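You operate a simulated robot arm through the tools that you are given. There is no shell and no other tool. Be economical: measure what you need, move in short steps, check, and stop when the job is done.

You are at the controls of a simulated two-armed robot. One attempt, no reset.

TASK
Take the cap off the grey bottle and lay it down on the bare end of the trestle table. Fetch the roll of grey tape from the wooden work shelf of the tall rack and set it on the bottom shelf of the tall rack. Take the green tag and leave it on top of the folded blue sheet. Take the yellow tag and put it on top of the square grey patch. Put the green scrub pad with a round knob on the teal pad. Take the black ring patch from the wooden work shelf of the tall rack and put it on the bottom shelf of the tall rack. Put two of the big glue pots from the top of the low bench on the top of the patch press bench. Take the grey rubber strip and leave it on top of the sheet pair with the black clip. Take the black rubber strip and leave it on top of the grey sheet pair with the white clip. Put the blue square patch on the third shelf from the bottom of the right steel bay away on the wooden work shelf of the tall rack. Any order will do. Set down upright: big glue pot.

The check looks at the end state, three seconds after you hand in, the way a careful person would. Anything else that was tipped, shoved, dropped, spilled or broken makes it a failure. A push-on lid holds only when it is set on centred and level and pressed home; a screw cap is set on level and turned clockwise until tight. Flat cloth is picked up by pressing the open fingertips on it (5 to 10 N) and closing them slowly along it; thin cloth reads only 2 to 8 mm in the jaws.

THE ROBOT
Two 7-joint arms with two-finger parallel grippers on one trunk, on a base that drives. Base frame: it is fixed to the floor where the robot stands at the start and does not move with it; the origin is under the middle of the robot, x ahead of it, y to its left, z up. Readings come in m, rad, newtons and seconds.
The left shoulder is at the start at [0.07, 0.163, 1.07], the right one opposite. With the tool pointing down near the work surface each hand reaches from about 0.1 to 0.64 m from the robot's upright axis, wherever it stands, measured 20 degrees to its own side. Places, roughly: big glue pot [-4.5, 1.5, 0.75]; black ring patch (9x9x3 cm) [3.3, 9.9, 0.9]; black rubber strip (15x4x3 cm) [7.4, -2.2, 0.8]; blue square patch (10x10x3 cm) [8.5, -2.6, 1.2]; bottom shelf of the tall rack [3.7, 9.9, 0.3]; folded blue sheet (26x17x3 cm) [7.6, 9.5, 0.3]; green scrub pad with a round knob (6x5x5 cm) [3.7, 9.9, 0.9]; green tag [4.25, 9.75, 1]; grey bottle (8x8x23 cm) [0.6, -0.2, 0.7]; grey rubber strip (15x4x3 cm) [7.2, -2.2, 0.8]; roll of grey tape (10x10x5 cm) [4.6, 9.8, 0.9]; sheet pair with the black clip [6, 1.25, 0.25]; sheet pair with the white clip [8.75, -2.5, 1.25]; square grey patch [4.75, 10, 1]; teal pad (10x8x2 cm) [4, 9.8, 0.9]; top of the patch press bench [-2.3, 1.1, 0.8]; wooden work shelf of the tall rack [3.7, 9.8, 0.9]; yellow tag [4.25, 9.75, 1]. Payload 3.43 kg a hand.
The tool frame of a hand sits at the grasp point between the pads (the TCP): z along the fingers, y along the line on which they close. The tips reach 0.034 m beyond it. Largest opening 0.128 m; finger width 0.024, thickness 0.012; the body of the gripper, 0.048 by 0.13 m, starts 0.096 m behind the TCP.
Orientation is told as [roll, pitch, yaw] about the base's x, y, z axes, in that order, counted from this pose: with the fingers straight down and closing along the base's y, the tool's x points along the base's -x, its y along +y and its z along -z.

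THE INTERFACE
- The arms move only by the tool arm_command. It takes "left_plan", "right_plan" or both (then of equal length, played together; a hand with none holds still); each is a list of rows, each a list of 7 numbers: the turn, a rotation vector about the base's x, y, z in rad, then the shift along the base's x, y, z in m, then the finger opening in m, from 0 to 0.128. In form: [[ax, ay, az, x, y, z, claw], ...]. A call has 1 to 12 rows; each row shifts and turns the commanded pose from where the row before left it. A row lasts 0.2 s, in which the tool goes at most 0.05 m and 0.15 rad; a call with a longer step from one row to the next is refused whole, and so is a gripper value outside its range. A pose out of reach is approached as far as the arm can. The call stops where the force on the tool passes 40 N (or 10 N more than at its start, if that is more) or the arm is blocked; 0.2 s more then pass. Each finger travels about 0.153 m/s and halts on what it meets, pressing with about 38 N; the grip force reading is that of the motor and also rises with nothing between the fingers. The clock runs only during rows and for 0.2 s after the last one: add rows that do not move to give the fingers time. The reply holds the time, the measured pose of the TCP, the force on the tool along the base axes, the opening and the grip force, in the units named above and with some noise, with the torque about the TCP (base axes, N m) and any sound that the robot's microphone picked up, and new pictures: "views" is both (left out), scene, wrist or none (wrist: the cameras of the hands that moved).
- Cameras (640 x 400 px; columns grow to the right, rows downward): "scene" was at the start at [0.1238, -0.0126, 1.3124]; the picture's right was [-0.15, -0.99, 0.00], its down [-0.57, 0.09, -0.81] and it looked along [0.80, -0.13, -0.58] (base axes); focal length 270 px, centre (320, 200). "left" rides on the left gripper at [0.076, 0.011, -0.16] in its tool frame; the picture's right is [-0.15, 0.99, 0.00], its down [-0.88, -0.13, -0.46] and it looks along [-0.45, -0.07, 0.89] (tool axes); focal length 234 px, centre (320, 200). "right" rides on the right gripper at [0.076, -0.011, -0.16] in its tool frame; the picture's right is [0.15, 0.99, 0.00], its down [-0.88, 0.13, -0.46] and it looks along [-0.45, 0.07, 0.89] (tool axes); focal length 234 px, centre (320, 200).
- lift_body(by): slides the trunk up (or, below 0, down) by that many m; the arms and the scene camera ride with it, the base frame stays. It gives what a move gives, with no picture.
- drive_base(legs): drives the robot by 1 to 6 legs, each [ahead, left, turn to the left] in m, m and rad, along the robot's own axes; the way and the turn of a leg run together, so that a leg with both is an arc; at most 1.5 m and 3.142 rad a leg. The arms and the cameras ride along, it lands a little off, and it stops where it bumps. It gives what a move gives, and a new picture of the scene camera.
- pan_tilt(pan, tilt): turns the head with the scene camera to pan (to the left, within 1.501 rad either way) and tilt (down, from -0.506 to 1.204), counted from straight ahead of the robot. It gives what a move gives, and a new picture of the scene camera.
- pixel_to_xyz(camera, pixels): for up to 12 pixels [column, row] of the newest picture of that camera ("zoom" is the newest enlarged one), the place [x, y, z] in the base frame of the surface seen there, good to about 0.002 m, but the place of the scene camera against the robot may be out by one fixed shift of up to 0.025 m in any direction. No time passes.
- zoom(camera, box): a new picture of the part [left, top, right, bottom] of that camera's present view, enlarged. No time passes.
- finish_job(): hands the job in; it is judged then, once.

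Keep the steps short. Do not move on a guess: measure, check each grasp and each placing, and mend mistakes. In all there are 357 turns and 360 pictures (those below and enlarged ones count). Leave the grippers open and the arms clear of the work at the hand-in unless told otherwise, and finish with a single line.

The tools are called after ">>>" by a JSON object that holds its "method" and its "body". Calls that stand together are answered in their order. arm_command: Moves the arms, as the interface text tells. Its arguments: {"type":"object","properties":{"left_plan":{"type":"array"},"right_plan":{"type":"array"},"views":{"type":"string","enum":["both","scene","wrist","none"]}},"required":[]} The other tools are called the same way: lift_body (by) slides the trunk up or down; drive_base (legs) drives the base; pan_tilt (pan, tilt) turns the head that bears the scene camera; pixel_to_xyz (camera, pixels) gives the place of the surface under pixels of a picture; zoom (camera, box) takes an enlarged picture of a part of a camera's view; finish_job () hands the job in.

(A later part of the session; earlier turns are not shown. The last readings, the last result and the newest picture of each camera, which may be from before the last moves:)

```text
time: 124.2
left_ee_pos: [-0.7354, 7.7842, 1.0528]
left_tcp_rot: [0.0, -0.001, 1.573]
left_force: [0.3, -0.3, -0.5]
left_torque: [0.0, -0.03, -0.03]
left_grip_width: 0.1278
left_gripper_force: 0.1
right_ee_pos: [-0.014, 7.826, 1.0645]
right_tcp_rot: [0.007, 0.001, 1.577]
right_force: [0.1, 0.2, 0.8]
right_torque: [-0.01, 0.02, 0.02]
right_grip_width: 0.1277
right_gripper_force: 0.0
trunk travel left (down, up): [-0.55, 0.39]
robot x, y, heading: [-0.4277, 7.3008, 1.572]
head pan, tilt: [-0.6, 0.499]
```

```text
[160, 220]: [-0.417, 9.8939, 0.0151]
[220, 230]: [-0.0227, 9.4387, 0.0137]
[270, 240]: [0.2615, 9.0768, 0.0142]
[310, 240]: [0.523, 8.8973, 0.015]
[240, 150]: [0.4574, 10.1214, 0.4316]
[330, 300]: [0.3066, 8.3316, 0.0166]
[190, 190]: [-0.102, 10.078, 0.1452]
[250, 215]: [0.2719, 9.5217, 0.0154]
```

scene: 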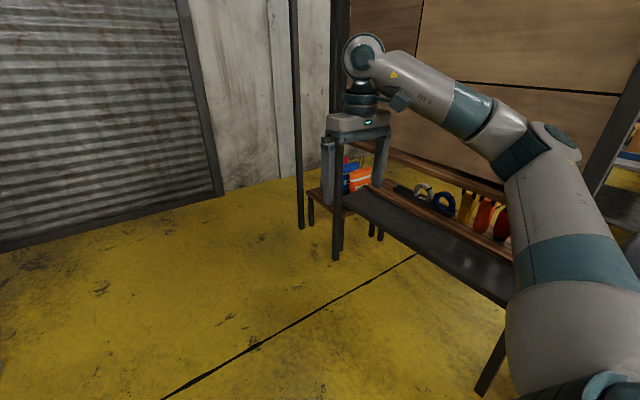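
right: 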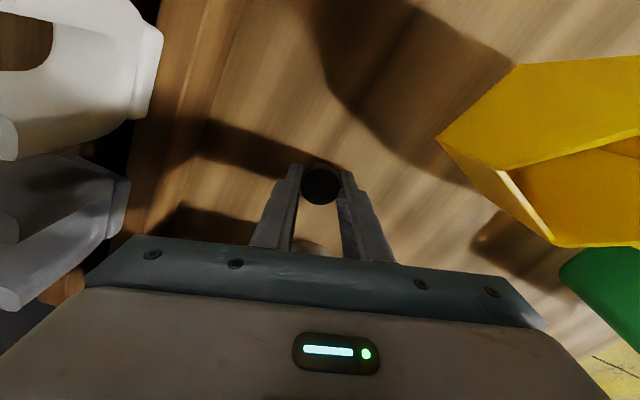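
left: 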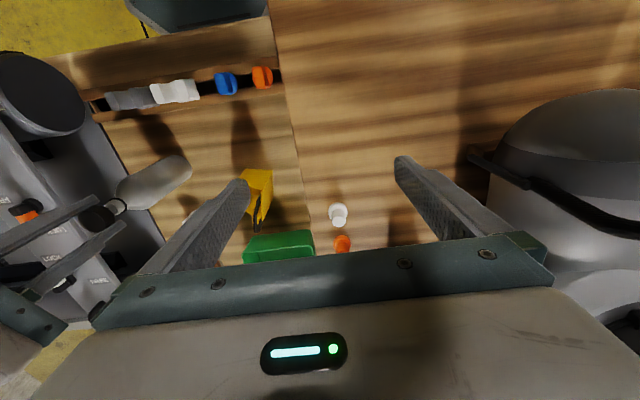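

North of the frame there's about a 1 m gap to the wall. I'll go up, turn east and look along it.

>>> {"method": "drive_base", "body": {"legs": [[1.4, 0, 0], [0, 0, -1.57], [0, 0.85, 0]]}}

>>> {"method": "pan_tilt", "body": {"pan": 0, "tilt": 0.45}}

```text
time: 138.9
left_ee_pos: [0.0743, 9.7895, 1.0587]
left_tcp_rot: [0.015, -0.001, -0.035]
left_force: [-0.8, 0.2, 0.4]
left_torque: [0.01, 0.03, -0.03]
left_grip_width: 0.1279
left_gripper_force: 0.1
right_ee_pos: [0.092, 9.0711, 1.0623]
right_tcp_rot: [0.018, -0.004, -0.024]
right_force: [-0.6, 0.3, 1.1]
right_torque: [-0.01, 0.01, 0.0]
right_grip_width: 0.1279
right_gripper_force: 0.1
trunk travel left (down, up): [-0.55, 0.39]
robot x, y, heading: [-0.4106, 9.5106, -0.032]
head pan, tilt: [-0.6, 0.499]
stopped in leg 3: the robot was blocked; the commanded pose is now the measured one
```

scene: 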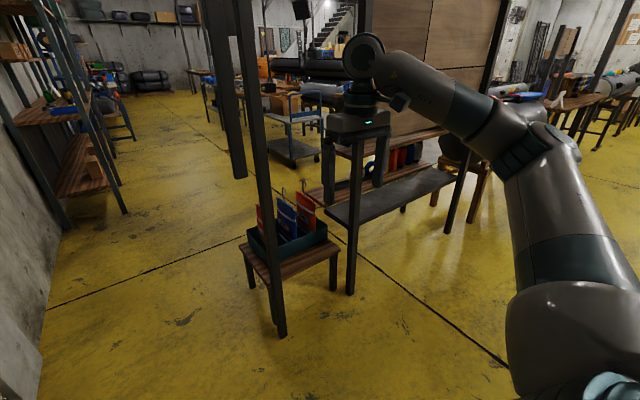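

```text
time: 139.9
left_ee_pos: [0.0754, 9.7908, 1.0574]
left_tcp_rot: [0.015, 0.001, -0.034]
left_force: [-0.6, -0.2, 0.6]
left_torque: [-0.02, 0.01, 0.0]
left_grip_width: 0.1279
left_gripper_force: 0.1
right_ee_pos: [0.0962, 9.0711, 1.059]
right_tcp_rot: [0.021, -0.003, -0.024]
right_force: [-1.5, 0.2, -0.7]
right_torque: [0.0, -0.02, 0.01]
right_grip_width: 0.128
right_gripper_force: 0.1
trunk travel left (down, up): [-0.55, 0.39]
robot x, y, heading: [-0.4086, 9.5145, -0.025]
head pan, tilt: [0.0, 0.45]
```

scene: 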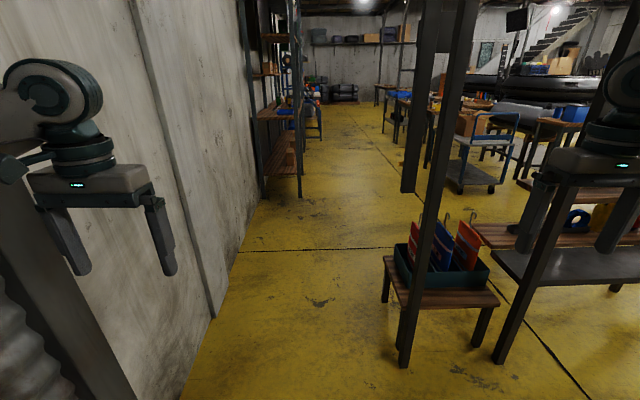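

The left arm touched the wall, which is why it stopped. I'll measure the gap between the wall and the posts.

>>> {"method": "pixel_to_xyz", "body": {"camera": "scene", "pixels": [[215, 312], [265, 195], [404, 360], [405, 190], [440, 100], [385, 290], [380, 270], [300, 195], [200, 150], [495, 355], [455, 190], [250, 215]]}}

>>> {"method": "pan_tilt", "body": {"pan": 0.9, "tilt": 0.6}}

```text
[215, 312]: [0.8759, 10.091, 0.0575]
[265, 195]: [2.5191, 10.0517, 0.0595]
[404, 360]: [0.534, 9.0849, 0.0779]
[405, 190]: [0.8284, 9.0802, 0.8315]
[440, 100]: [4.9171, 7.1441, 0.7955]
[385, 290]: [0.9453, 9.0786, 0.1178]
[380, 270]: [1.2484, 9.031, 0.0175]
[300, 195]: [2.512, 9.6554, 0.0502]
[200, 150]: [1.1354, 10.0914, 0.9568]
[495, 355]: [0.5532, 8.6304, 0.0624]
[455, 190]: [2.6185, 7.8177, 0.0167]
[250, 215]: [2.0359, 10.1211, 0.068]
```

```text
time: 141.1
left_ee_pos: [0.0758, 9.7909, 1.0572]
left_tcp_rot: [0.014, 0.001, -0.034]
left_force: [0.4, -0.2, -0.5]
left_torque: [-0.01, 0.0, 0.04]
left_grip_width: 0.1282
left_gripper_force: 0.0
right_ee_pos: [0.0959, 9.0704, 1.0601]
right_tcp_rot: [0.022, -0.003, -0.024]
right_force: [0.6, 0.6, -0.1]
right_torque: [0.0, 0.01, -0.02]
right_grip_width: 0.1278
right_gripper_force: 0.1
trunk travel left (down, up): [-0.55, 0.39]
robot x, y, heading: [-0.4114, 9.515, -0.026]
head pan, tilt: [0.901, 0.6]
```

scene: 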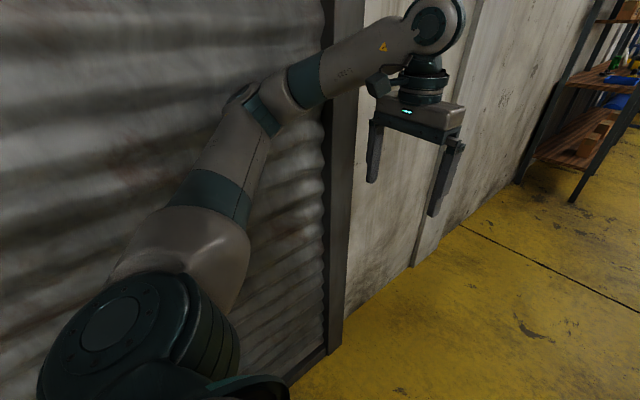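

>>> {"method": "pixel_to_xyz", "body": {"camera": "scene", "pixels": [[245, 105], [225, 140], [170, 230], [300, 85], [60, 320]]}}

>>> {"method": "pan_tilt", "body": {"pan": 0, "tilt": 1.2}}

```text
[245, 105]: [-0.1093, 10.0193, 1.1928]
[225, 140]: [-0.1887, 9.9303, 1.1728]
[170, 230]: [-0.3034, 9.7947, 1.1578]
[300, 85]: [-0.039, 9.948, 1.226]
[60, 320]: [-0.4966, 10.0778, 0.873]
```

```text
time: 142.3
left_ee_pos: [0.0759, 9.7911, 1.0568]
left_tcp_rot: [0.016, 0.002, -0.033]
left_force: [0.8, 0.4, -0.1]
left_torque: [-0.02, 0.03, 0.01]
left_grip_width: 0.1279
left_gripper_force: 0.1
right_ee_pos: [0.0965, 9.071, 1.0588]
right_tcp_rot: [0.022, -0.003, -0.021]
right_force: [-0.8, -0.6, 0.0]
right_torque: [-0.01, 0.0, -0.01]
right_grip_width: 0.1279
right_gripper_force: 0.1
trunk travel left (down, up): [-0.55, 0.39]
robot x, y, heading: [-0.4115, 9.5168, -0.024]
head pan, tilt: [0.0, 1.201]
```

scene: 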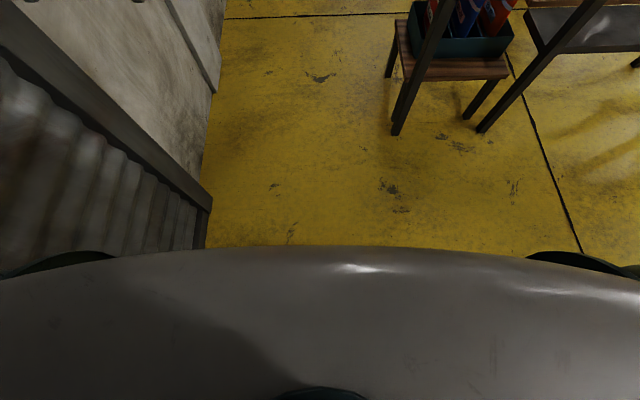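

The elbows stick out about 0.5 m each side. I'll step off the wall and reach both hands further forward and inward to bring the elbows in.

>>> {"method": "drive_base", "body": {"legs": [[0, -0.1, 0.03]]}}

>>> {"method": "arm_command", "body": {"left_plan": [[0, 0, 0, 0.03, -0.03, 0.015, 0.128], [0, 0, 0, 0.03, -0.03, 0.015, 0.128], [0, 0, 0, 0.03, -0.03, 0.015, 0.128], [0, 0, 0, 0.03, -0.03, 0.015, 0.128], [0, 0, 0, 0.03, -0.02, 0.015, 0.128]], "right_plan": [[0, 0, 0, 0.03, 0.04, 0.015, 0.128], [0, 0, 0, 0.03, 0.04, 0.015, 0.128], [0, 0, 0, 0.03, 0.04, 0.015, 0.128], [0, 0, 0, 0.03, 0.04, 0.015, 0.128], [0, 0, 0, 0.03, 0.04, 0.015, 0.128]], "views": "none"}}

>>> {"method": "pan_tilt", "body": {"pan": 0.7, "tilt": 0.7}}

```text
time: 143.4
left_ee_pos: [0.0688, 9.7205, 1.051]
left_tcp_rot: [0.001, 0.004, 0.0]
left_force: [-0.5, -0.7, 0.0]
left_torque: [0.05, -0.03, -0.01]
left_grip_width: 0.1279
left_gripper_force: 0.1
right_ee_pos: [0.1096, 9.0009, 1.064]
right_tcp_rot: [0.007, 0.0, 0.004]
right_force: [0.4, 0.3, 0.1]
right_torque: [0.03, -0.03, -0.01]
right_grip_width: 0.1282
right_gripper_force: 0.1
trunk travel left (down, up): [-0.55, 0.39]
robot x, y, heading: [-0.4116, 9.4146, -0.002]
head pan, tilt: [0.0, 1.201]
```

scene: 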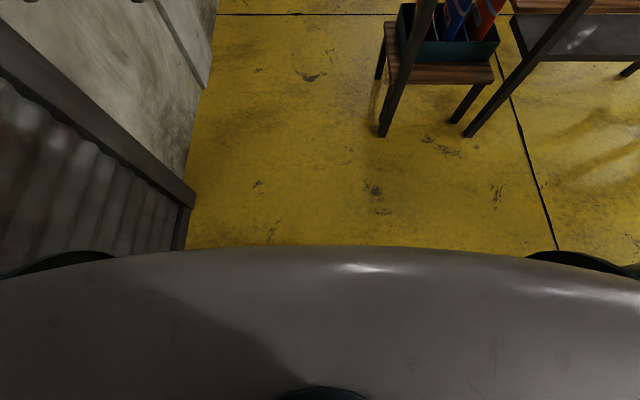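

```text
refused: row 1 steps farther than a row can; nothing moved
```

```text
time: 144.5
left_ee_pos: [0.0707, 9.7219, 1.0513]
left_tcp_rot: [-0.001, 0.006, -0.002]
left_force: [-0.4, 0.2, -0.4]
left_torque: [0.06, -0.02, 0.03]
left_grip_width: 0.1282
left_gripper_force: 0.0
right_ee_pos: [0.1098, 9.0017, 1.0646]
right_tcp_rot: [0.004, 0.001, 0.006]
right_force: [0.4, 1.0, 0.4]
right_torque: [0.01, -0.01, 0.05]
right_grip_width: 0.1281
right_gripper_force: 0.1
trunk travel left (down, up): [-0.55, 0.39]
robot x, y, heading: [-0.4076, 9.4118, 0.004]
head pan, tilt: [0.7, 0.7]
```

scene: 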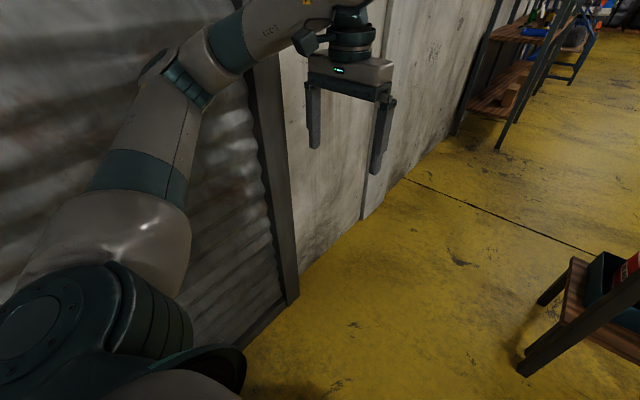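

A step was a little too long, so I'll redo it in smaller ones.

>>> {"method": "arm_command", "body": {"left_plan": [[0, 0, 0, 0.025, -0.03, 0.012, 0.128], [0, 0, 0, 0.025, -0.03, 0.012, 0.128], [0, 0, 0, 0.025, -0.03, 0.012, 0.128], [0, 0, 0, 0.025, -0.03, 0.012, 0.128], [0, 0, 0, 0.025, -0.03, 0.012, 0.128], [0, 0, 0, 0.025, 0, 0.012, 0.128]], "right_plan": [[0, 0, 0, 0.025, 0.04, 0.012, 0.128], [0, 0, 0, 0.025, 0.04, 0.012, 0.128], [0, 0, 0, 0.025, 0.04, 0.012, 0.128], [0, 0, 0, 0.025, 0.04, 0.012, 0.128], [0, 0, 0, 0.025, 0.04, 0.012, 0.128], [0, 0, 0, 0.025, 0.03, 0.012, 0.128]], "views": "none"}}

>>> {"method": "pan_tilt", "body": {"pan": 0.8, "tilt": 0.6}}

```text
time: 145.9
left_ee_pos: [0.22, 9.5729, 1.1226]
left_tcp_rot: [-0.001, 0.008, -0.002]
left_force: [0.7, 0.6, 0.7]
left_torque: [-0.07, 0.03, 0.01]
left_grip_width: 0.1281
left_gripper_force: 0.0
right_ee_pos: [0.2623, 9.2324, 1.1372]
right_tcp_rot: [0.003, 0.001, 0.005]
right_force: [0.6, 0.2, -0.1]
right_torque: [-0.05, 0.0, 0.0]
right_grip_width: 0.1278
right_gripper_force: 0.0
trunk travel left (down, up): [-0.55, 0.39]
robot x, y, heading: [-0.409, 9.4134, 0.003]
head pan, tilt: [0.7, 0.7]
```

```text
time: 146.6
left_ee_pos: [0.2186, 9.5727, 1.1235]
left_tcp_rot: [0.0, 0.005, -0.002]
left_force: [-0.2, 0.1, -1.1]
left_torque: [0.03, 0.0, 0.01]
left_grip_width: 0.1279
left_gripper_force: 0.1
right_ee_pos: [0.2607, 9.2292, 1.1381]
right_tcp_rot: [0.007, 0.002, 0.008]
right_force: [0.2, -0.5, 0.6]
right_torque: [0.05, -0.02, -0.04]
right_grip_width: 0.1278
right_gripper_force: 0.0
trunk travel left (down, up): [-0.55, 0.39]
robot x, y, heading: [-0.4139, 9.4124, 0.001]
head pan, tilt: [0.799, 0.6]
```

scene: 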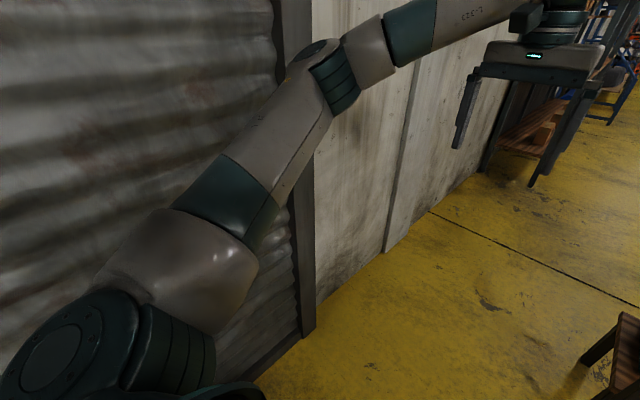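

>>> {"method": "pixel_to_xyz", "body": {"camera": "scene", "pixels": [[320, 52], [295, 85], [340, 80], [240, 200], [20, 360], [60, 330]]}}

>>> {"method": "pan_tilt", "body": {"pan": -0.9, "tilt": 0.6}}

```text
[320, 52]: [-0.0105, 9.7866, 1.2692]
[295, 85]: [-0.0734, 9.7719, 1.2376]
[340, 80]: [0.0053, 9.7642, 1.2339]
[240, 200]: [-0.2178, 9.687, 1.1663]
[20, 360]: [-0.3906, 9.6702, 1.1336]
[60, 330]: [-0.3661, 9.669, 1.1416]
```

```text
time: 148.3
left_ee_pos: [0.2175, 9.5727, 1.1235]
left_tcp_rot: [0.001, 0.007, -0.002]
left_force: [0.0, 0.7, 0.5]
left_torque: [-0.01, -0.01, 0.0]
left_grip_width: 0.1279
left_gripper_force: 0.0
right_ee_pos: [0.2614, 9.2302, 1.1371]
right_tcp_rot: [0.005, 0.001, 0.007]
right_force: [0.4, -0.1, -0.4]
right_torque: [0.0, 0.02, 0.03]
right_grip_width: 0.1279
right_gripper_force: 0.0
trunk travel left (down, up): [-0.55, 0.39]
robot x, y, heading: [-0.4118, 9.4117, 0.0]
head pan, tilt: [-0.901, 0.6]
```

scene: 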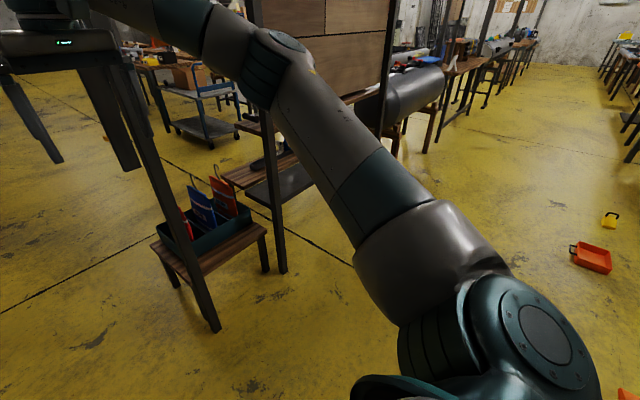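

The elbows are now within about 0.42 m. I'll centre in the gap at y≈9.585 and drive through.

>>> {"method": "drive_base", "body": {"legs": [[0, 0.165, 0]]}}

>>> {"method": "drive_base", "body": {"legs": [[0.7, 0, 0]]}}

```text
time: 149.8
left_ee_pos: [0.2179, 9.7377, 1.1245]
left_tcp_rot: [0.0, 0.006, -0.001]
left_force: [-0.4, 0.6, 0.0]
left_torque: [-0.04, -0.01, -0.03]
left_grip_width: 0.1282
left_gripper_force: 0.0
right_ee_pos: [0.2613, 9.3966, 1.1366]
right_tcp_rot: [0.008, 0.0, 0.008]
right_force: [-0.3, -0.2, 0.6]
right_torque: [0.0, -0.01, 0.04]
right_grip_width: 0.1277
right_gripper_force: 0.1
trunk travel left (down, up): [-0.55, 0.39]
robot x, y, heading: [-0.4089, 9.5791, 0.002]
head pan, tilt: [-0.901, 0.6]
```

scene: 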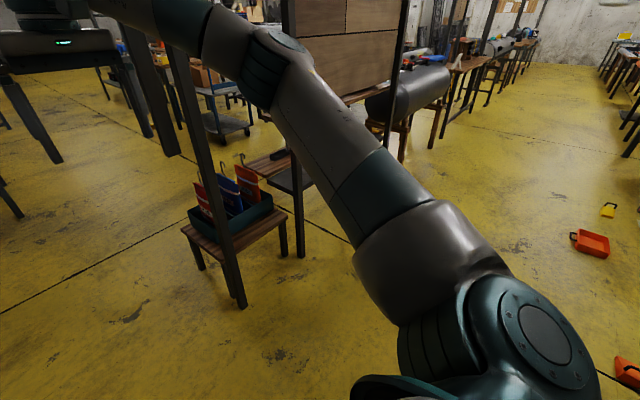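

```text
time: 153.6
left_ee_pos: [0.9146, 9.7268, 1.1225]
left_tcp_rot: [0.0, 0.007, -0.015]
left_force: [0.6, 0.1, 0.9]
left_torque: [0.03, 0.0, -0.03]
left_grip_width: 0.128
left_gripper_force: 0.1
right_ee_pos: [0.9539, 9.3837, 1.1387]
right_tcp_rot: [0.004, -0.001, -0.008]
right_force: [-0.2, -0.8, 0.4]
right_torque: [0.04, -0.03, -0.01]
right_grip_width: 0.128
right_gripper_force: 0.0
trunk travel left (down, up): [-0.55, 0.39]
robot x, y, heading: [0.2821, 9.5776, -0.011]
head pan, tilt: [-0.901, 0.6]
```

scene: 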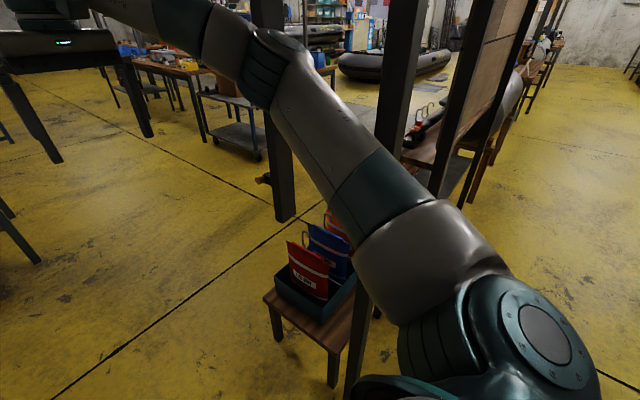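

I'm clear so far. I'll continue past the frame, then look ahead.

>>> {"method": "drive_base", "body": {"legs": [[0, 0, 0.011], [0.8, 0, 0]]}}

>>> {"method": "pan_tilt", "body": {"pan": 0.2, "tilt": 0.4}}

```text
time: 158.2
left_ee_pos: [1.7226, 9.7221, 1.1226]
left_tcp_rot: [0.0, 0.006, -0.019]
left_force: [0.6, -0.2, 0.7]
left_torque: [-0.03, 0.01, -0.03]
left_grip_width: 0.1281
left_gripper_force: 0.1
right_ee_pos: [1.7615, 9.3796, 1.1386]
right_tcp_rot: [0.005, 0.001, -0.007]
right_force: [0.9, 0.5, 0.0]
right_torque: [-0.01, 0.01, 0.0]
right_grip_width: 0.1277
right_gripper_force: 0.2
trunk travel left (down, up): [-0.55, 0.39]
robot x, y, heading: [1.0862, 9.5742, -0.013]
head pan, tilt: [-0.901, 0.6]
```

scene: 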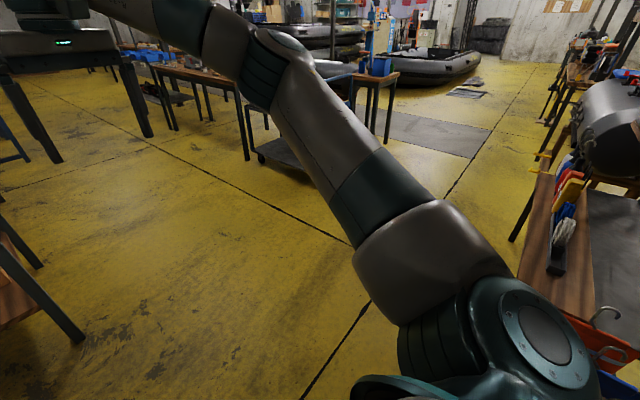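

```text
time: 159.6
left_ee_pos: [1.7224, 9.721, 1.1233]
left_tcp_rot: [-0.001, 0.005, -0.017]
left_force: [0.2, 0.0, 0.1]
left_torque: [0.03, 0.03, 0.03]
left_grip_width: 0.1281
left_gripper_force: 0.1
right_ee_pos: [1.76, 9.3777, 1.1373]
right_tcp_rot: [0.006, 0.001, -0.009]
right_force: [0.3, 0.3, 0.4]
right_torque: [0.03, -0.01, -0.02]
right_grip_width: 0.128
right_gripper_force: 0.1
trunk travel left (down, up): [-0.55, 0.39]
robot x, y, heading: [1.09, 9.5738, -0.014]
head pan, tilt: [0.201, 0.4]
```

scene: 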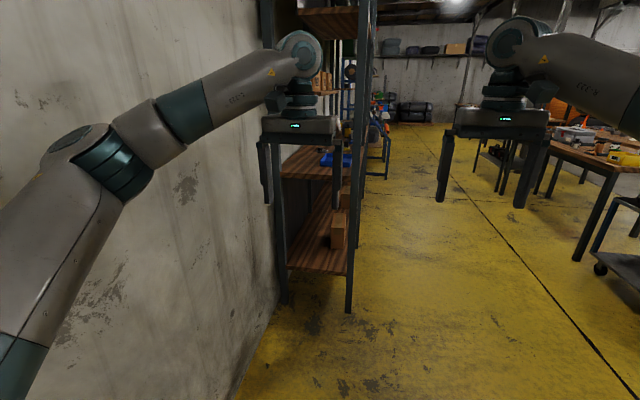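

I'm through. Now I'll move right into the lane in front of the rack and drive along it.

>>> {"method": "drive_base", "body": {"legs": [[0.2, -0.7, 0.014], [0.7, 0, 0]]}}

>>> {"method": "pan_tilt", "body": {"pan": 0.5, "tilt": 0.35}}

```text
time: 161.9
left_ee_pos: [1.8449, 9.3517, 1.1229]
left_tcp_rot: [0.002, 0.007, -0.174]
left_force: [0.5, -0.3, -0.2]
left_torque: [0.04, 0.05, -0.03]
left_grip_width: 0.1279
left_gripper_force: 0.0
right_ee_pos: [1.8278, 9.0081, 1.1357]
right_tcp_rot: [0.007, 0.004, -0.166]
right_force: [0.3, -0.2, 0.6]
right_torque: [0.13, 0.01, -0.02]
right_grip_width: 0.1281
right_gripper_force: 0.1
trunk travel left (down, up): [-0.55, 0.39]
robot x, y, heading: [1.1991, 9.308, -0.175]
head pan, tilt: [0.201, 0.4]
stopped in leg 1: the robot was blocked; the commanded pose is now the measured one
```

scene: 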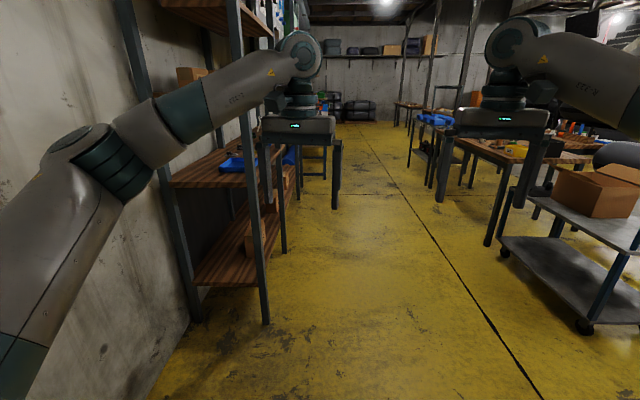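

```text
time: 162.7
left_ee_pos: [1.8452, 9.3571, 1.1234]
left_tcp_rot: [-0.002, 0.006, -0.175]
left_force: [0.3, -0.6, 0.0]
left_torque: [0.0, 0.03, 0.0]
left_grip_width: 0.128
left_gripper_force: 0.0
right_ee_pos: [1.8277, 9.012, 1.1373]
right_tcp_rot: [0.005, 0.0, -0.166]
right_force: [-0.2, 0.5, 0.0]
right_torque: [-0.04, 0.0, 0.0]
right_grip_width: 0.1282
right_gripper_force: 0.0
trunk travel left (down, up): [-0.55, 0.39]
robot x, y, heading: [1.1965, 9.3057, -0.166]
head pan, tilt: [0.499, 0.351]
```

scene: 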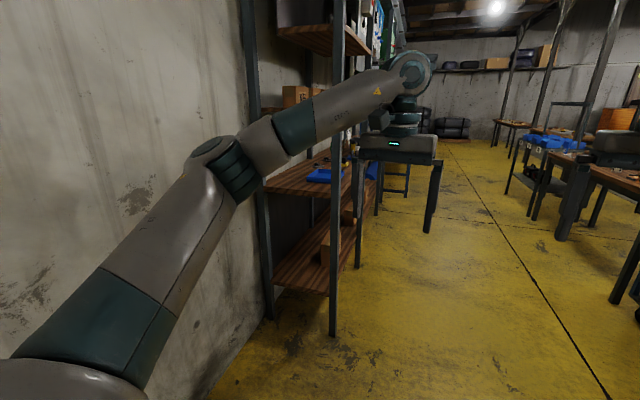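

The right side bumped the frame. I'll check what it touched.

>>> {"method": "pan_tilt", "body": {"pan": -1.45, "tilt": 0.7}}

```text
time: 164.6
left_ee_pos: [1.844, 9.3547, 1.1228]
left_tcp_rot: [-0.001, 0.008, -0.174]
left_force: [0.3, 0.5, 0.7]
left_torque: [0.0, 0.01, -0.01]
left_grip_width: 0.1281
left_gripper_force: 0.1
right_ee_pos: [1.8281, 9.0107, 1.1388]
right_tcp_rot: [0.005, 0.0, -0.166]
right_force: [0.4, 1.2, -0.8]
right_torque: [0.02, 0.01, 0.01]
right_grip_width: 0.128
right_gripper_force: 0.1
trunk travel left (down, up): [-0.55, 0.39]
robot x, y, heading: [1.1984, 9.31, -0.175]
head pan, tilt: [-1.45, 0.7]
```

scene: 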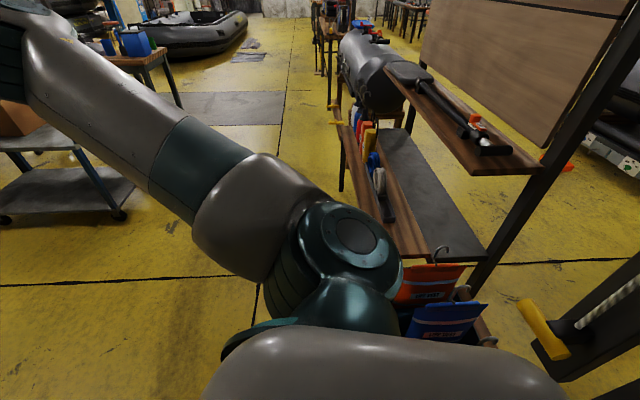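

The bag bin still stands with the bags upright. I'll move straight ahead away from it, then look back to check.

>>> {"method": "drive_base", "body": {"legs": [[0.5, 0, 0], [0.4, -0.3, 0]]}}

>>> {"method": "pan_tilt", "body": {"pan": -1.5, "tilt": 0.4}}

```text
time: 170.1
left_ee_pos: [2.6771, 8.9051, 1.1232]
left_tcp_rot: [0.0, 0.008, -0.177]
left_force: [-0.6, -0.2, -0.6]
left_torque: [-0.02, 0.0, 0.02]
left_grip_width: 0.1278
left_gripper_force: 0.1
right_ee_pos: [2.6577, 8.5614, 1.137]
right_tcp_rot: [0.005, 0.0, -0.167]
right_force: [0.8, 0.2, 0.3]
right_torque: [0.04, 0.01, -0.04]
right_grip_width: 0.1279
right_gripper_force: 0.1
trunk travel left (down, up): [-0.55, 0.39]
robot x, y, heading: [2.0273, 8.8588, -0.18]
head pan, tilt: [-1.45, 0.7]
```

scene: 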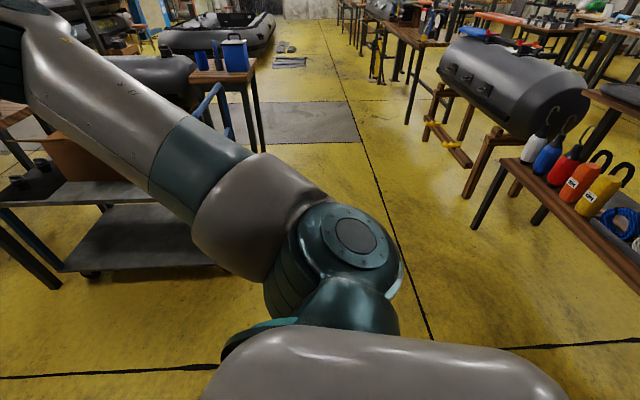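

```text
time: 170.9
left_ee_pos: [2.6763, 8.9056, 1.1242]
left_tcp_rot: [-0.002, 0.006, -0.175]
left_force: [0.1, -0.3, 0.2]
left_torque: [0.0, 0.0, 0.0]
left_grip_width: 0.1279
left_gripper_force: 0.1
right_ee_pos: [2.6581, 8.5622, 1.1375]
right_tcp_rot: [0.006, -0.001, -0.167]
right_force: [-0.1, 0.1, -0.3]
right_torque: [0.02, 0.01, 0.01]
right_grip_width: 0.1279
right_gripper_force: 0.1
trunk travel left (down, up): [-0.55, 0.39]
robot x, y, heading: [2.031, 8.8622, -0.17]
head pan, tilt: [-1.499, 0.4]
```

scene: 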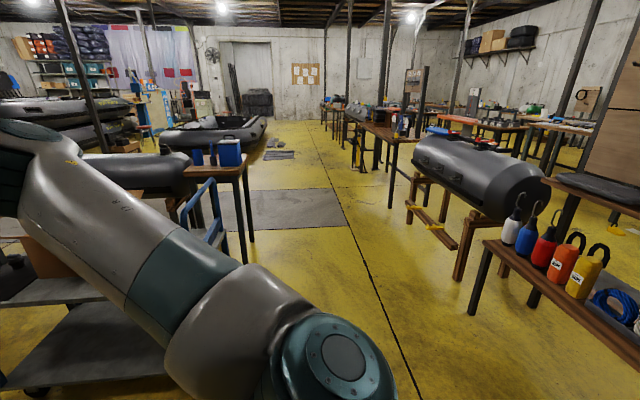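

All is upright there, and a central aisle runs south from here, which will be useful later. I'll straighten and drive along the rack to x≈3.6.

>>> {"method": "drive_base", "body": {"legs": [[0, 0, 0.175], [1.5, 0, 0]]}}

>>> {"method": "pan_tilt", "body": {"pan": 1.2, "tilt": 0.4}}

>>> {"method": "pan_tilt", "body": {"pan": 0.4, "tilt": 0.4}}

```text
time: 179.0
left_ee_pos: [4.1538, 8.9995, 1.1232]
left_tcp_rot: [-0.001, 0.006, -0.014]
left_force: [-0.8, -0.9, 0.1]
left_torque: [0.01, -0.03, 0.03]
left_grip_width: 0.1282
left_gripper_force: 0.2
right_ee_pos: [4.19, 8.6579, 1.1385]
right_tcp_rot: [0.004, -0.001, -0.004]
right_force: [0.4, 0.4, -0.5]
right_torque: [0.01, 0.03, -0.01]
right_grip_width: 0.128
right_gripper_force: 0.0
trunk travel left (down, up): [-0.55, 0.39]
robot x, y, heading: [3.5218, 8.8539, -0.02]
head pan, tilt: [-1.499, 0.4]
```

scene: 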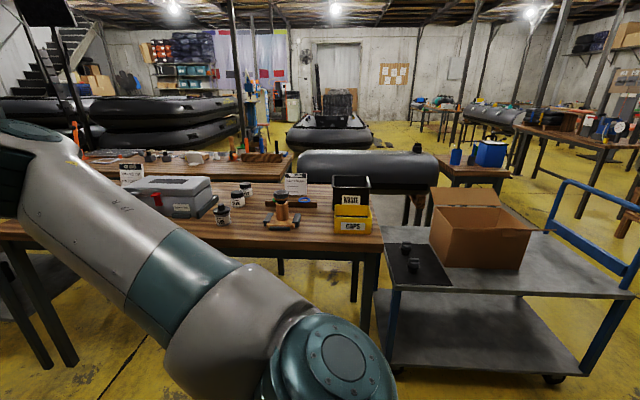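

```text
time: 181.4
left_ee_pos: [4.1531, 8.9994, 1.1223]
left_tcp_rot: [0.0, 0.007, -0.015]
left_force: [0.2, 1.5, -0.2]
left_torque: [-0.01, 0.04, 0.03]
left_grip_width: 0.1279
left_gripper_force: 0.1
right_ee_pos: [4.1898, 8.6581, 1.1383]
right_tcp_rot: [0.004, 0.001, -0.006]
right_force: [-0.7, -0.6, 0.1]
right_torque: [0.01, 0.01, 0.04]
right_grip_width: 0.1283
right_gripper_force: 0.2
trunk travel left (down, up): [-0.55, 0.39]
robot x, y, heading: [3.5243, 8.8449, -0.016]
head pan, tilt: [1.201, 0.4]
```

scene: 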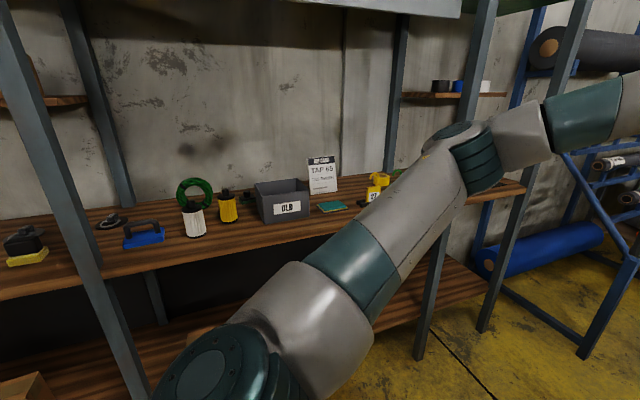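

```text
time: 182.5
left_ee_pos: [4.1527, 8.9999, 1.123]
left_tcp_rot: [0.001, 0.009, -0.013]
left_force: [0.7, -0.9, -0.2]
left_torque: [-0.01, 0.01, 0.01]
left_grip_width: 0.1279
left_gripper_force: 0.1
right_ee_pos: [4.1911, 8.6571, 1.1381]
right_tcp_rot: [0.006, 0.001, -0.005]
right_force: [0.6, -0.1, -0.3]
right_torque: [0.0, -0.01, 0.02]
right_grip_width: 0.128
right_gripper_force: 0.0
trunk travel left (down, up): [-0.55, 0.39]
robot x, y, heading: [3.5166, 8.8514, -0.015]
head pan, tilt: [0.4, 0.4]
```

scene: 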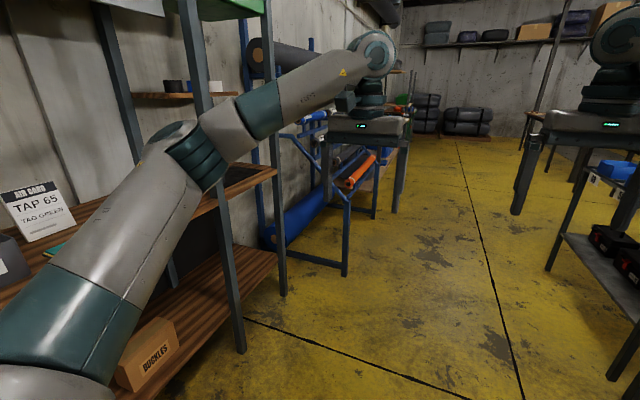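

I'm beside the rack. I'll turn to face it, standing slightly back.

>>> {"method": "drive_base", "body": {"legs": [[0.3, -0.1, 0], [0, 0, 1.585]]}}

>>> {"method": "pan_tilt", "body": {"pan": 0.35, "tilt": 0.5}}

>>> {"method": "pan_tilt", "body": {"pan": -0.35, "tilt": 0.5}}

```text
time: 188.6
left_ee_pos: [3.6511, 9.3724, 1.1226]
left_tcp_rot: [-0.001, 0.006, 1.592]
left_force: [-0.4, 0.4, 0.0]
left_torque: [-0.04, -0.01, 0.01]
left_grip_width: 0.1276
left_gripper_force: 0.0
right_ee_pos: [3.9931, 9.4217, 1.1377]
right_tcp_rot: [0.004, 0.0, 1.601]
right_force: [-0.2, 0.3, -0.7]
right_torque: [0.01, -0.01, -0.04]
right_grip_width: 0.1279
right_gripper_force: 0.0
trunk travel left (down, up): [-0.55, 0.39]
robot x, y, heading: [3.827, 8.7475, 1.592]
head pan, tilt: [0.4, 0.4]
```

scene: 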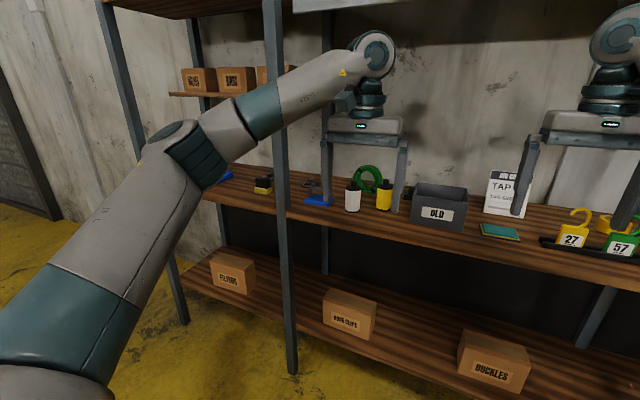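

```text
time: 189.2
left_ee_pos: [3.6524, 9.3728, 1.1234]
left_tcp_rot: [-0.001, 0.007, 1.591]
left_force: [0.2, 0.5, -0.7]
left_torque: [-0.01, 0.0, -0.01]
left_grip_width: 0.1277
left_gripper_force: 0.0
right_ee_pos: [3.9933, 9.4212, 1.1383]
right_tcp_rot: [0.006, 0.0, 1.601]
right_force: [-0.6, 0.3, -0.2]
right_torque: [-0.04, -0.01, -0.01]
right_grip_width: 0.128
right_gripper_force: 0.0
trunk travel left (down, up): [-0.55, 0.39]
robot x, y, heading: [3.8227, 8.7445, 1.588]
head pan, tilt: [0.351, 0.499]
```

scene: 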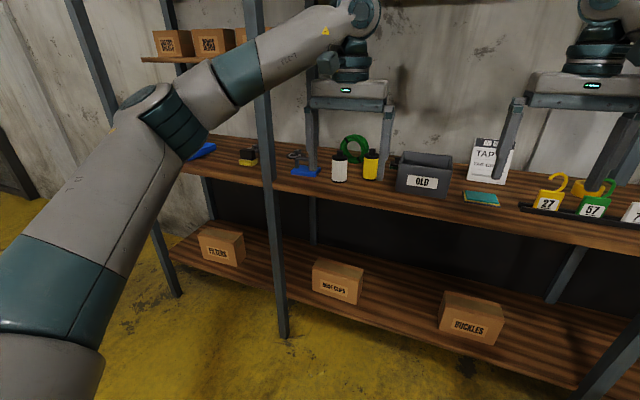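

```text
time: 190.3
left_ee_pos: [3.651, 9.373, 1.1242]
left_tcp_rot: [-0.001, 0.007, 1.592]
left_force: [0.1, 0.2, 0.6]
left_torque: [-0.03, -0.01, 0.04]
left_grip_width: 0.1279
left_gripper_force: 0.0
right_ee_pos: [3.9925, 9.4217, 1.1383]
right_tcp_rot: [0.006, 0.0, 1.6]
right_force: [-0.7, 0.4, -0.8]
right_torque: [-0.01, -0.01, -0.03]
right_grip_width: 0.1281
right_gripper_force: 0.0
trunk travel left (down, up): [-0.55, 0.39]
robot x, y, heading: [3.8252, 8.7452, 1.592]
head pan, tilt: [-0.351, 0.499]
```

scene: 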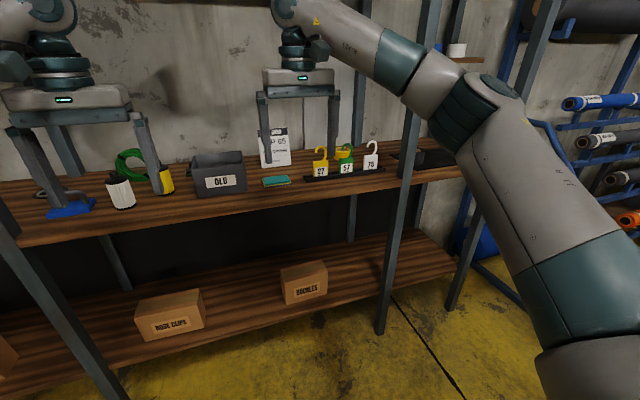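

I'll enlarge both sections to identify the items.

>>> {"method": "zoom", "body": {"camera": "scene", "box": [220, 120, 500, 220]}}

>>> {"method": "pan_tilt", "body": {"pan": 0.5, "tilt": 0.45}}

>>> {"method": "zoom", "body": {"camera": "scene", "box": [220, 120, 500, 240]}}

```text
2.29 times, centred on (360, 170) of scene
```

zoom: 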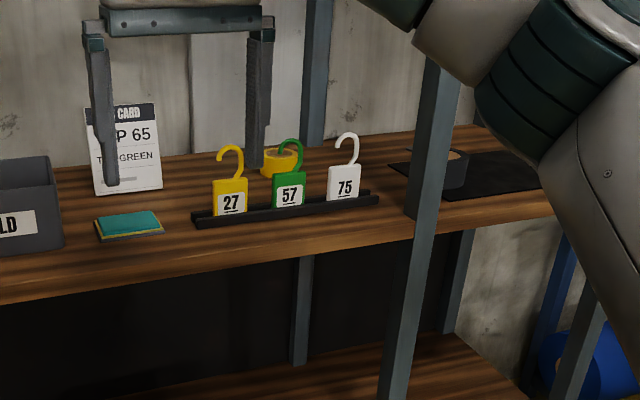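

```text
time: 191.5
left_ee_pos: [3.6532, 9.372, 1.1231]
left_tcp_rot: [-0.003, 0.006, 1.592]
left_force: [0.1, 0.0, 0.4]
left_torque: [0.01, -0.03, 0.01]
left_grip_width: 0.1279
left_gripper_force: 0.1
right_ee_pos: [3.9924, 9.4222, 1.138]
right_tcp_rot: [0.006, 0.0, 1.599]
right_force: [0.5, -0.1, 0.1]
right_torque: [-0.01, 0.01, -0.01]
right_grip_width: 0.1282
right_gripper_force: 0.0
trunk travel left (down, up): [-0.55, 0.39]
robot x, y, heading: [3.8238, 8.7455, 1.593]
head pan, tilt: [0.499, 0.45]
```

scene: 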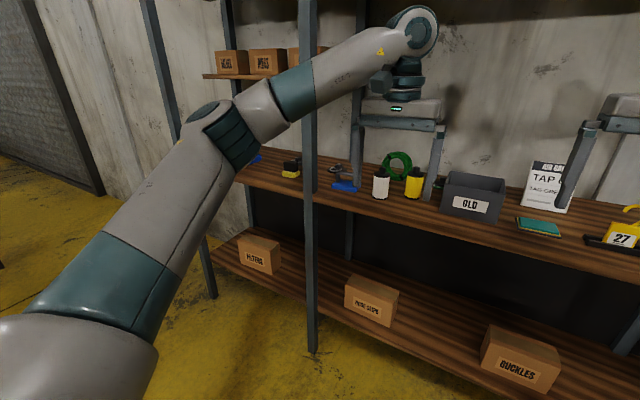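

```text
2.29 times, centred on (360, 180) of scene
```

zoom: 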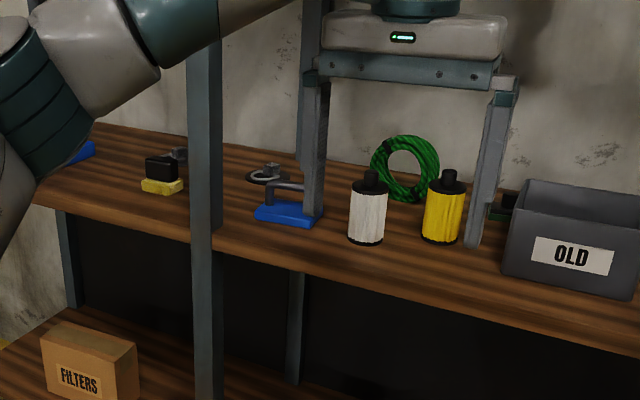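

The scrub pad seems to sit left of the OLD bin, with a green base and dark knob. Now I'll measure the items, posts and shelf edges.

>>> {"method": "pixel_to_xyz", "body": {"camera": "scene", "pixels": [[336, 170], [340, 187], [382, 185], [413, 185], [440, 187], [470, 200], [540, 226], [312, 200], [620, 240], [440, 230], [430, 310], [350, 240]]}}

>>> {"method": "pan_tilt", "body": {"pan": -0.6, "tilt": 0.45}}

>>> {"method": "zoom", "body": {"camera": "scene", "box": [140, 110, 460, 230]}}

```text
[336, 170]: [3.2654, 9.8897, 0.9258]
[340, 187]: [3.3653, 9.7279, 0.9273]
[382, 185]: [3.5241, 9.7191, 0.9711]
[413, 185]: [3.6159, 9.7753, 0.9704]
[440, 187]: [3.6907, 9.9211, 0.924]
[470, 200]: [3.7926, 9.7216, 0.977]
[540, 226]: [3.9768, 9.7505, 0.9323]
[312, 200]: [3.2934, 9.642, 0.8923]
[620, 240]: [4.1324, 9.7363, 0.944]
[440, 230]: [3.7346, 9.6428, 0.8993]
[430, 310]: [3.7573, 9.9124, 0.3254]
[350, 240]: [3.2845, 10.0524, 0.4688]
```

```text
time: 192.8
left_ee_pos: [3.6524, 9.3719, 1.1221]
left_tcp_rot: [-0.001, 0.008, 1.592]
left_force: [-0.8, 0.4, 0.0]
left_torque: [-0.04, -0.03, -0.03]
left_grip_width: 0.1281
left_gripper_force: 0.0
right_ee_pos: [3.9939, 9.4212, 1.138]
right_tcp_rot: [0.005, 0.0, 1.599]
right_force: [0.7, 0.2, 0.0]
right_torque: [0.01, 0.01, 0.03]
right_grip_width: 0.1281
right_gripper_force: 0.0
trunk travel left (down, up): [-0.55, 0.39]
robot x, y, heading: [3.8252, 8.7442, 1.595]
head pan, tilt: [-0.6, 0.45]
```

scene: 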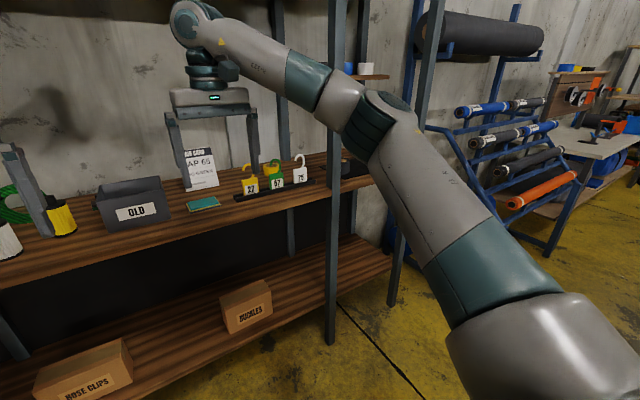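

```text
2.00 times, centred on (300, 170) of scene
```

zoom: 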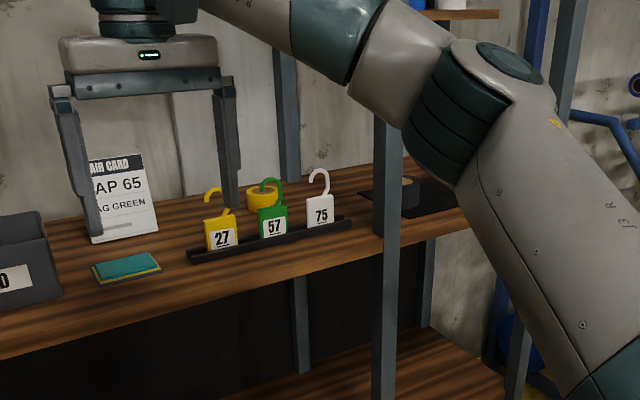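

I'll draw the hands back and up before moving closer, so they clear the shelf items.

>>> {"method": "arm_command", "body": {"left_plan": [[0, 0, 0, -0.025, -0.035, 0.012, 0.128], [0, 0, 0, -0.025, -0.035, 0.012, 0.128], [0, 0, 0, -0.025, -0.035, 0.012, 0.128], [0, 0, 0, -0.02, -0.035, 0.012, 0.128], [0, 0, 0, -0.02, -0.035, 0.012, 0.128]], "right_plan": [[0, 0, 0, 0.025, -0.035, 0.012, 0.128], [0, 0, 0, 0.025, -0.035, 0.012, 0.128], [0, 0, 0, 0.025, -0.035, 0.012, 0.128], [0, 0, 0, 0.02, -0.035, 0.012, 0.128], [0, 0, 0, 0.02, -0.035, 0.012, 0.128]], "views": "none"}}

>>> {"method": "drive_base", "body": {"legs": [[0, -0.4, -0.025], [0.4, 0, 0]]}}

>>> {"method": "pan_tilt", "body": {"pan": 0, "tilt": 0.7}}

```text
time: 194.0
left_ee_pos: [3.5365, 9.1921, 1.1827]
left_tcp_rot: [-0.002, 0.003, 1.591]
left_force: [-0.5, -0.1, -0.4]
left_torque: [0.04, 0.03, 0.0]
left_grip_width: 0.1283
left_gripper_force: 0.0
right_ee_pos: [4.1083, 9.2402, 1.2009]
right_tcp_rot: [0.003, -0.003, 1.601]
right_force: [0.3, -0.2, -0.1]
right_torque: [0.06, -0.02, 0.01]
right_grip_width: 0.128
right_gripper_force: 0.1
trunk travel left (down, up): [-0.55, 0.39]
robot x, y, heading: [3.8265, 8.745, 1.593]
head pan, tilt: [-0.6, 0.45]
```

```text
time: 198.4
left_ee_pos: [3.9435, 9.5812, 1.1806]
left_tcp_rot: [-0.002, 0.007, 1.574]
left_force: [-0.3, 1.0, -0.1]
left_torque: [-0.01, 0.04, -0.01]
left_grip_width: 0.1279
left_gripper_force: 0.1
right_ee_pos: [4.5142, 9.6158, 1.1994]
right_tcp_rot: [0.001, 0.006, 1.597]
right_force: [0.0, -0.3, 0.7]
right_torque: [-0.04, 0.03, -0.01]
right_grip_width: 0.128
right_gripper_force: 0.0
trunk travel left (down, up): [-0.55, 0.39]
robot x, y, heading: [4.2202, 9.1268, 1.576]
head pan, tilt: [-0.6, 0.45]
stopped in leg 2: the force on the tool passed its limit at 89 N (the readings are from after the stop); the commanded pose is now the measured one
```

scene: 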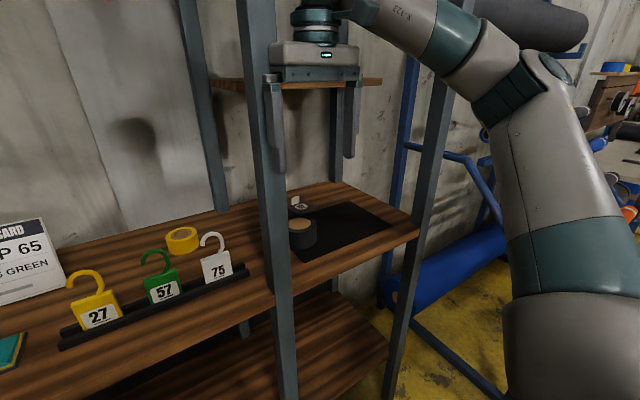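

```text
time: 199.4
left_ee_pos: [3.9414, 9.5806, 1.182]
left_tcp_rot: [-0.002, 0.007, 1.575]
left_force: [-0.3, -0.4, -0.5]
left_torque: [0.01, 0.0, 0.03]
left_grip_width: 0.128
left_gripper_force: 0.0
right_ee_pos: [4.5144, 9.6146, 1.1999]
right_tcp_rot: [0.002, 0.007, 1.599]
right_force: [-0.9, -0.3, -0.9]
right_torque: [0.04, 0.01, 0.01]
right_grip_width: 0.1276
right_gripper_force: 0.0
trunk travel left (down, up): [-0.55, 0.39]
robot x, y, heading: [4.2222, 9.1215, 1.576]
head pan, tilt: [0.0, 0.7]
```

scene: 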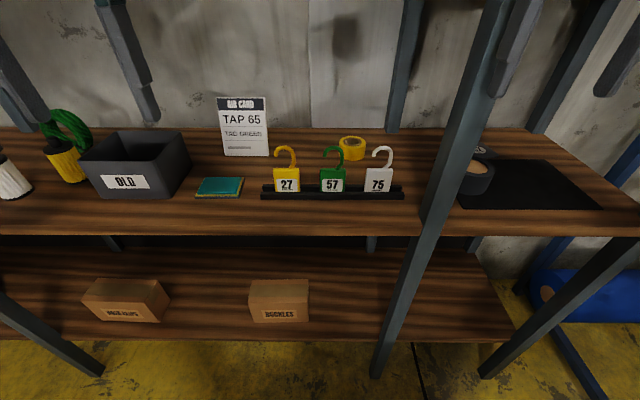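

The right hand touched the post. Nothing on the shelf moved. I'll draw that hand back and left of the post and measure.

>>> {"method": "arm_command", "body": {"right_plan": [[0, 0, 0, 0, -0.03, 0, 0.128], [0, 0, 0, 0, -0.03, 0, 0.128], [0, 0, 0, -0.02, -0.03, 0, 0.128], [0, 0, 0, -0.04, 0, 0, 0.128], [0, 0, 0, -0.04, 0, 0, 0.128], [0, 0, 0, -0.04, 0, 0, 0.128], [0, 0, 0, -0.04, 0, 0, 0.128]], "views": "scene"}}

>>> {"method": "pixel_to_xyz", "body": {"camera": "scene", "pixels": [[286, 178], [332, 180], [379, 180], [285, 150], [332, 152], [220, 187], [475, 168], [482, 151], [560, 185], [448, 190], [265, 195], [402, 195]]}}

>>> {"method": "zoom", "body": {"camera": "scene", "box": [380, 110, 640, 240]}}

```text
time: 201.0
left_ee_pos: [3.9411, 9.5809, 1.1809]
left_tcp_rot: [-0.004, 0.006, 1.578]
left_force: [0.0, 0.6, 0.8]
left_torque: [0.0, -0.04, 0.01]
left_grip_width: 0.1281
left_gripper_force: 0.1
right_ee_pos: [4.3309, 9.522, 1.2008]
right_tcp_rot: [-0.002, 0.005, 1.597]
right_force: [-0.1, 0.3, 0.6]
right_torque: [-0.02, -0.03, 0.02]
right_grip_width: 0.1281
right_gripper_force: 0.1
trunk travel left (down, up): [-0.55, 0.39]
robot x, y, heading: [4.2234, 9.1242, 1.575]
head pan, tilt: [0.0, 0.7]
```

scene: 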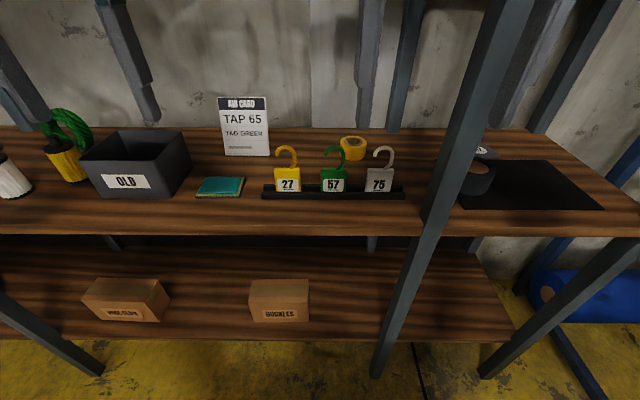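

```text
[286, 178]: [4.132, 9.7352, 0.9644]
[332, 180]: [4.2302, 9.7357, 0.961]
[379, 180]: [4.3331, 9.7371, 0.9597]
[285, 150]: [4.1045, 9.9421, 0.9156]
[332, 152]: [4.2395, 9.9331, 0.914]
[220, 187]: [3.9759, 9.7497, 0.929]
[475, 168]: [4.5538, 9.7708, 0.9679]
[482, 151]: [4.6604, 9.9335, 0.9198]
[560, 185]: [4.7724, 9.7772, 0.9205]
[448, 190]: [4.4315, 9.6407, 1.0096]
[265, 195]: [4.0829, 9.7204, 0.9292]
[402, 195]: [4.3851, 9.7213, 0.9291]
```

```text
2.46 times, centred on (510, 175) of scene
```

zoom: 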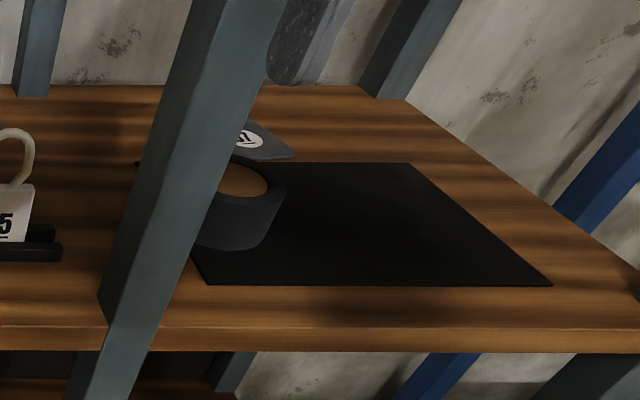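

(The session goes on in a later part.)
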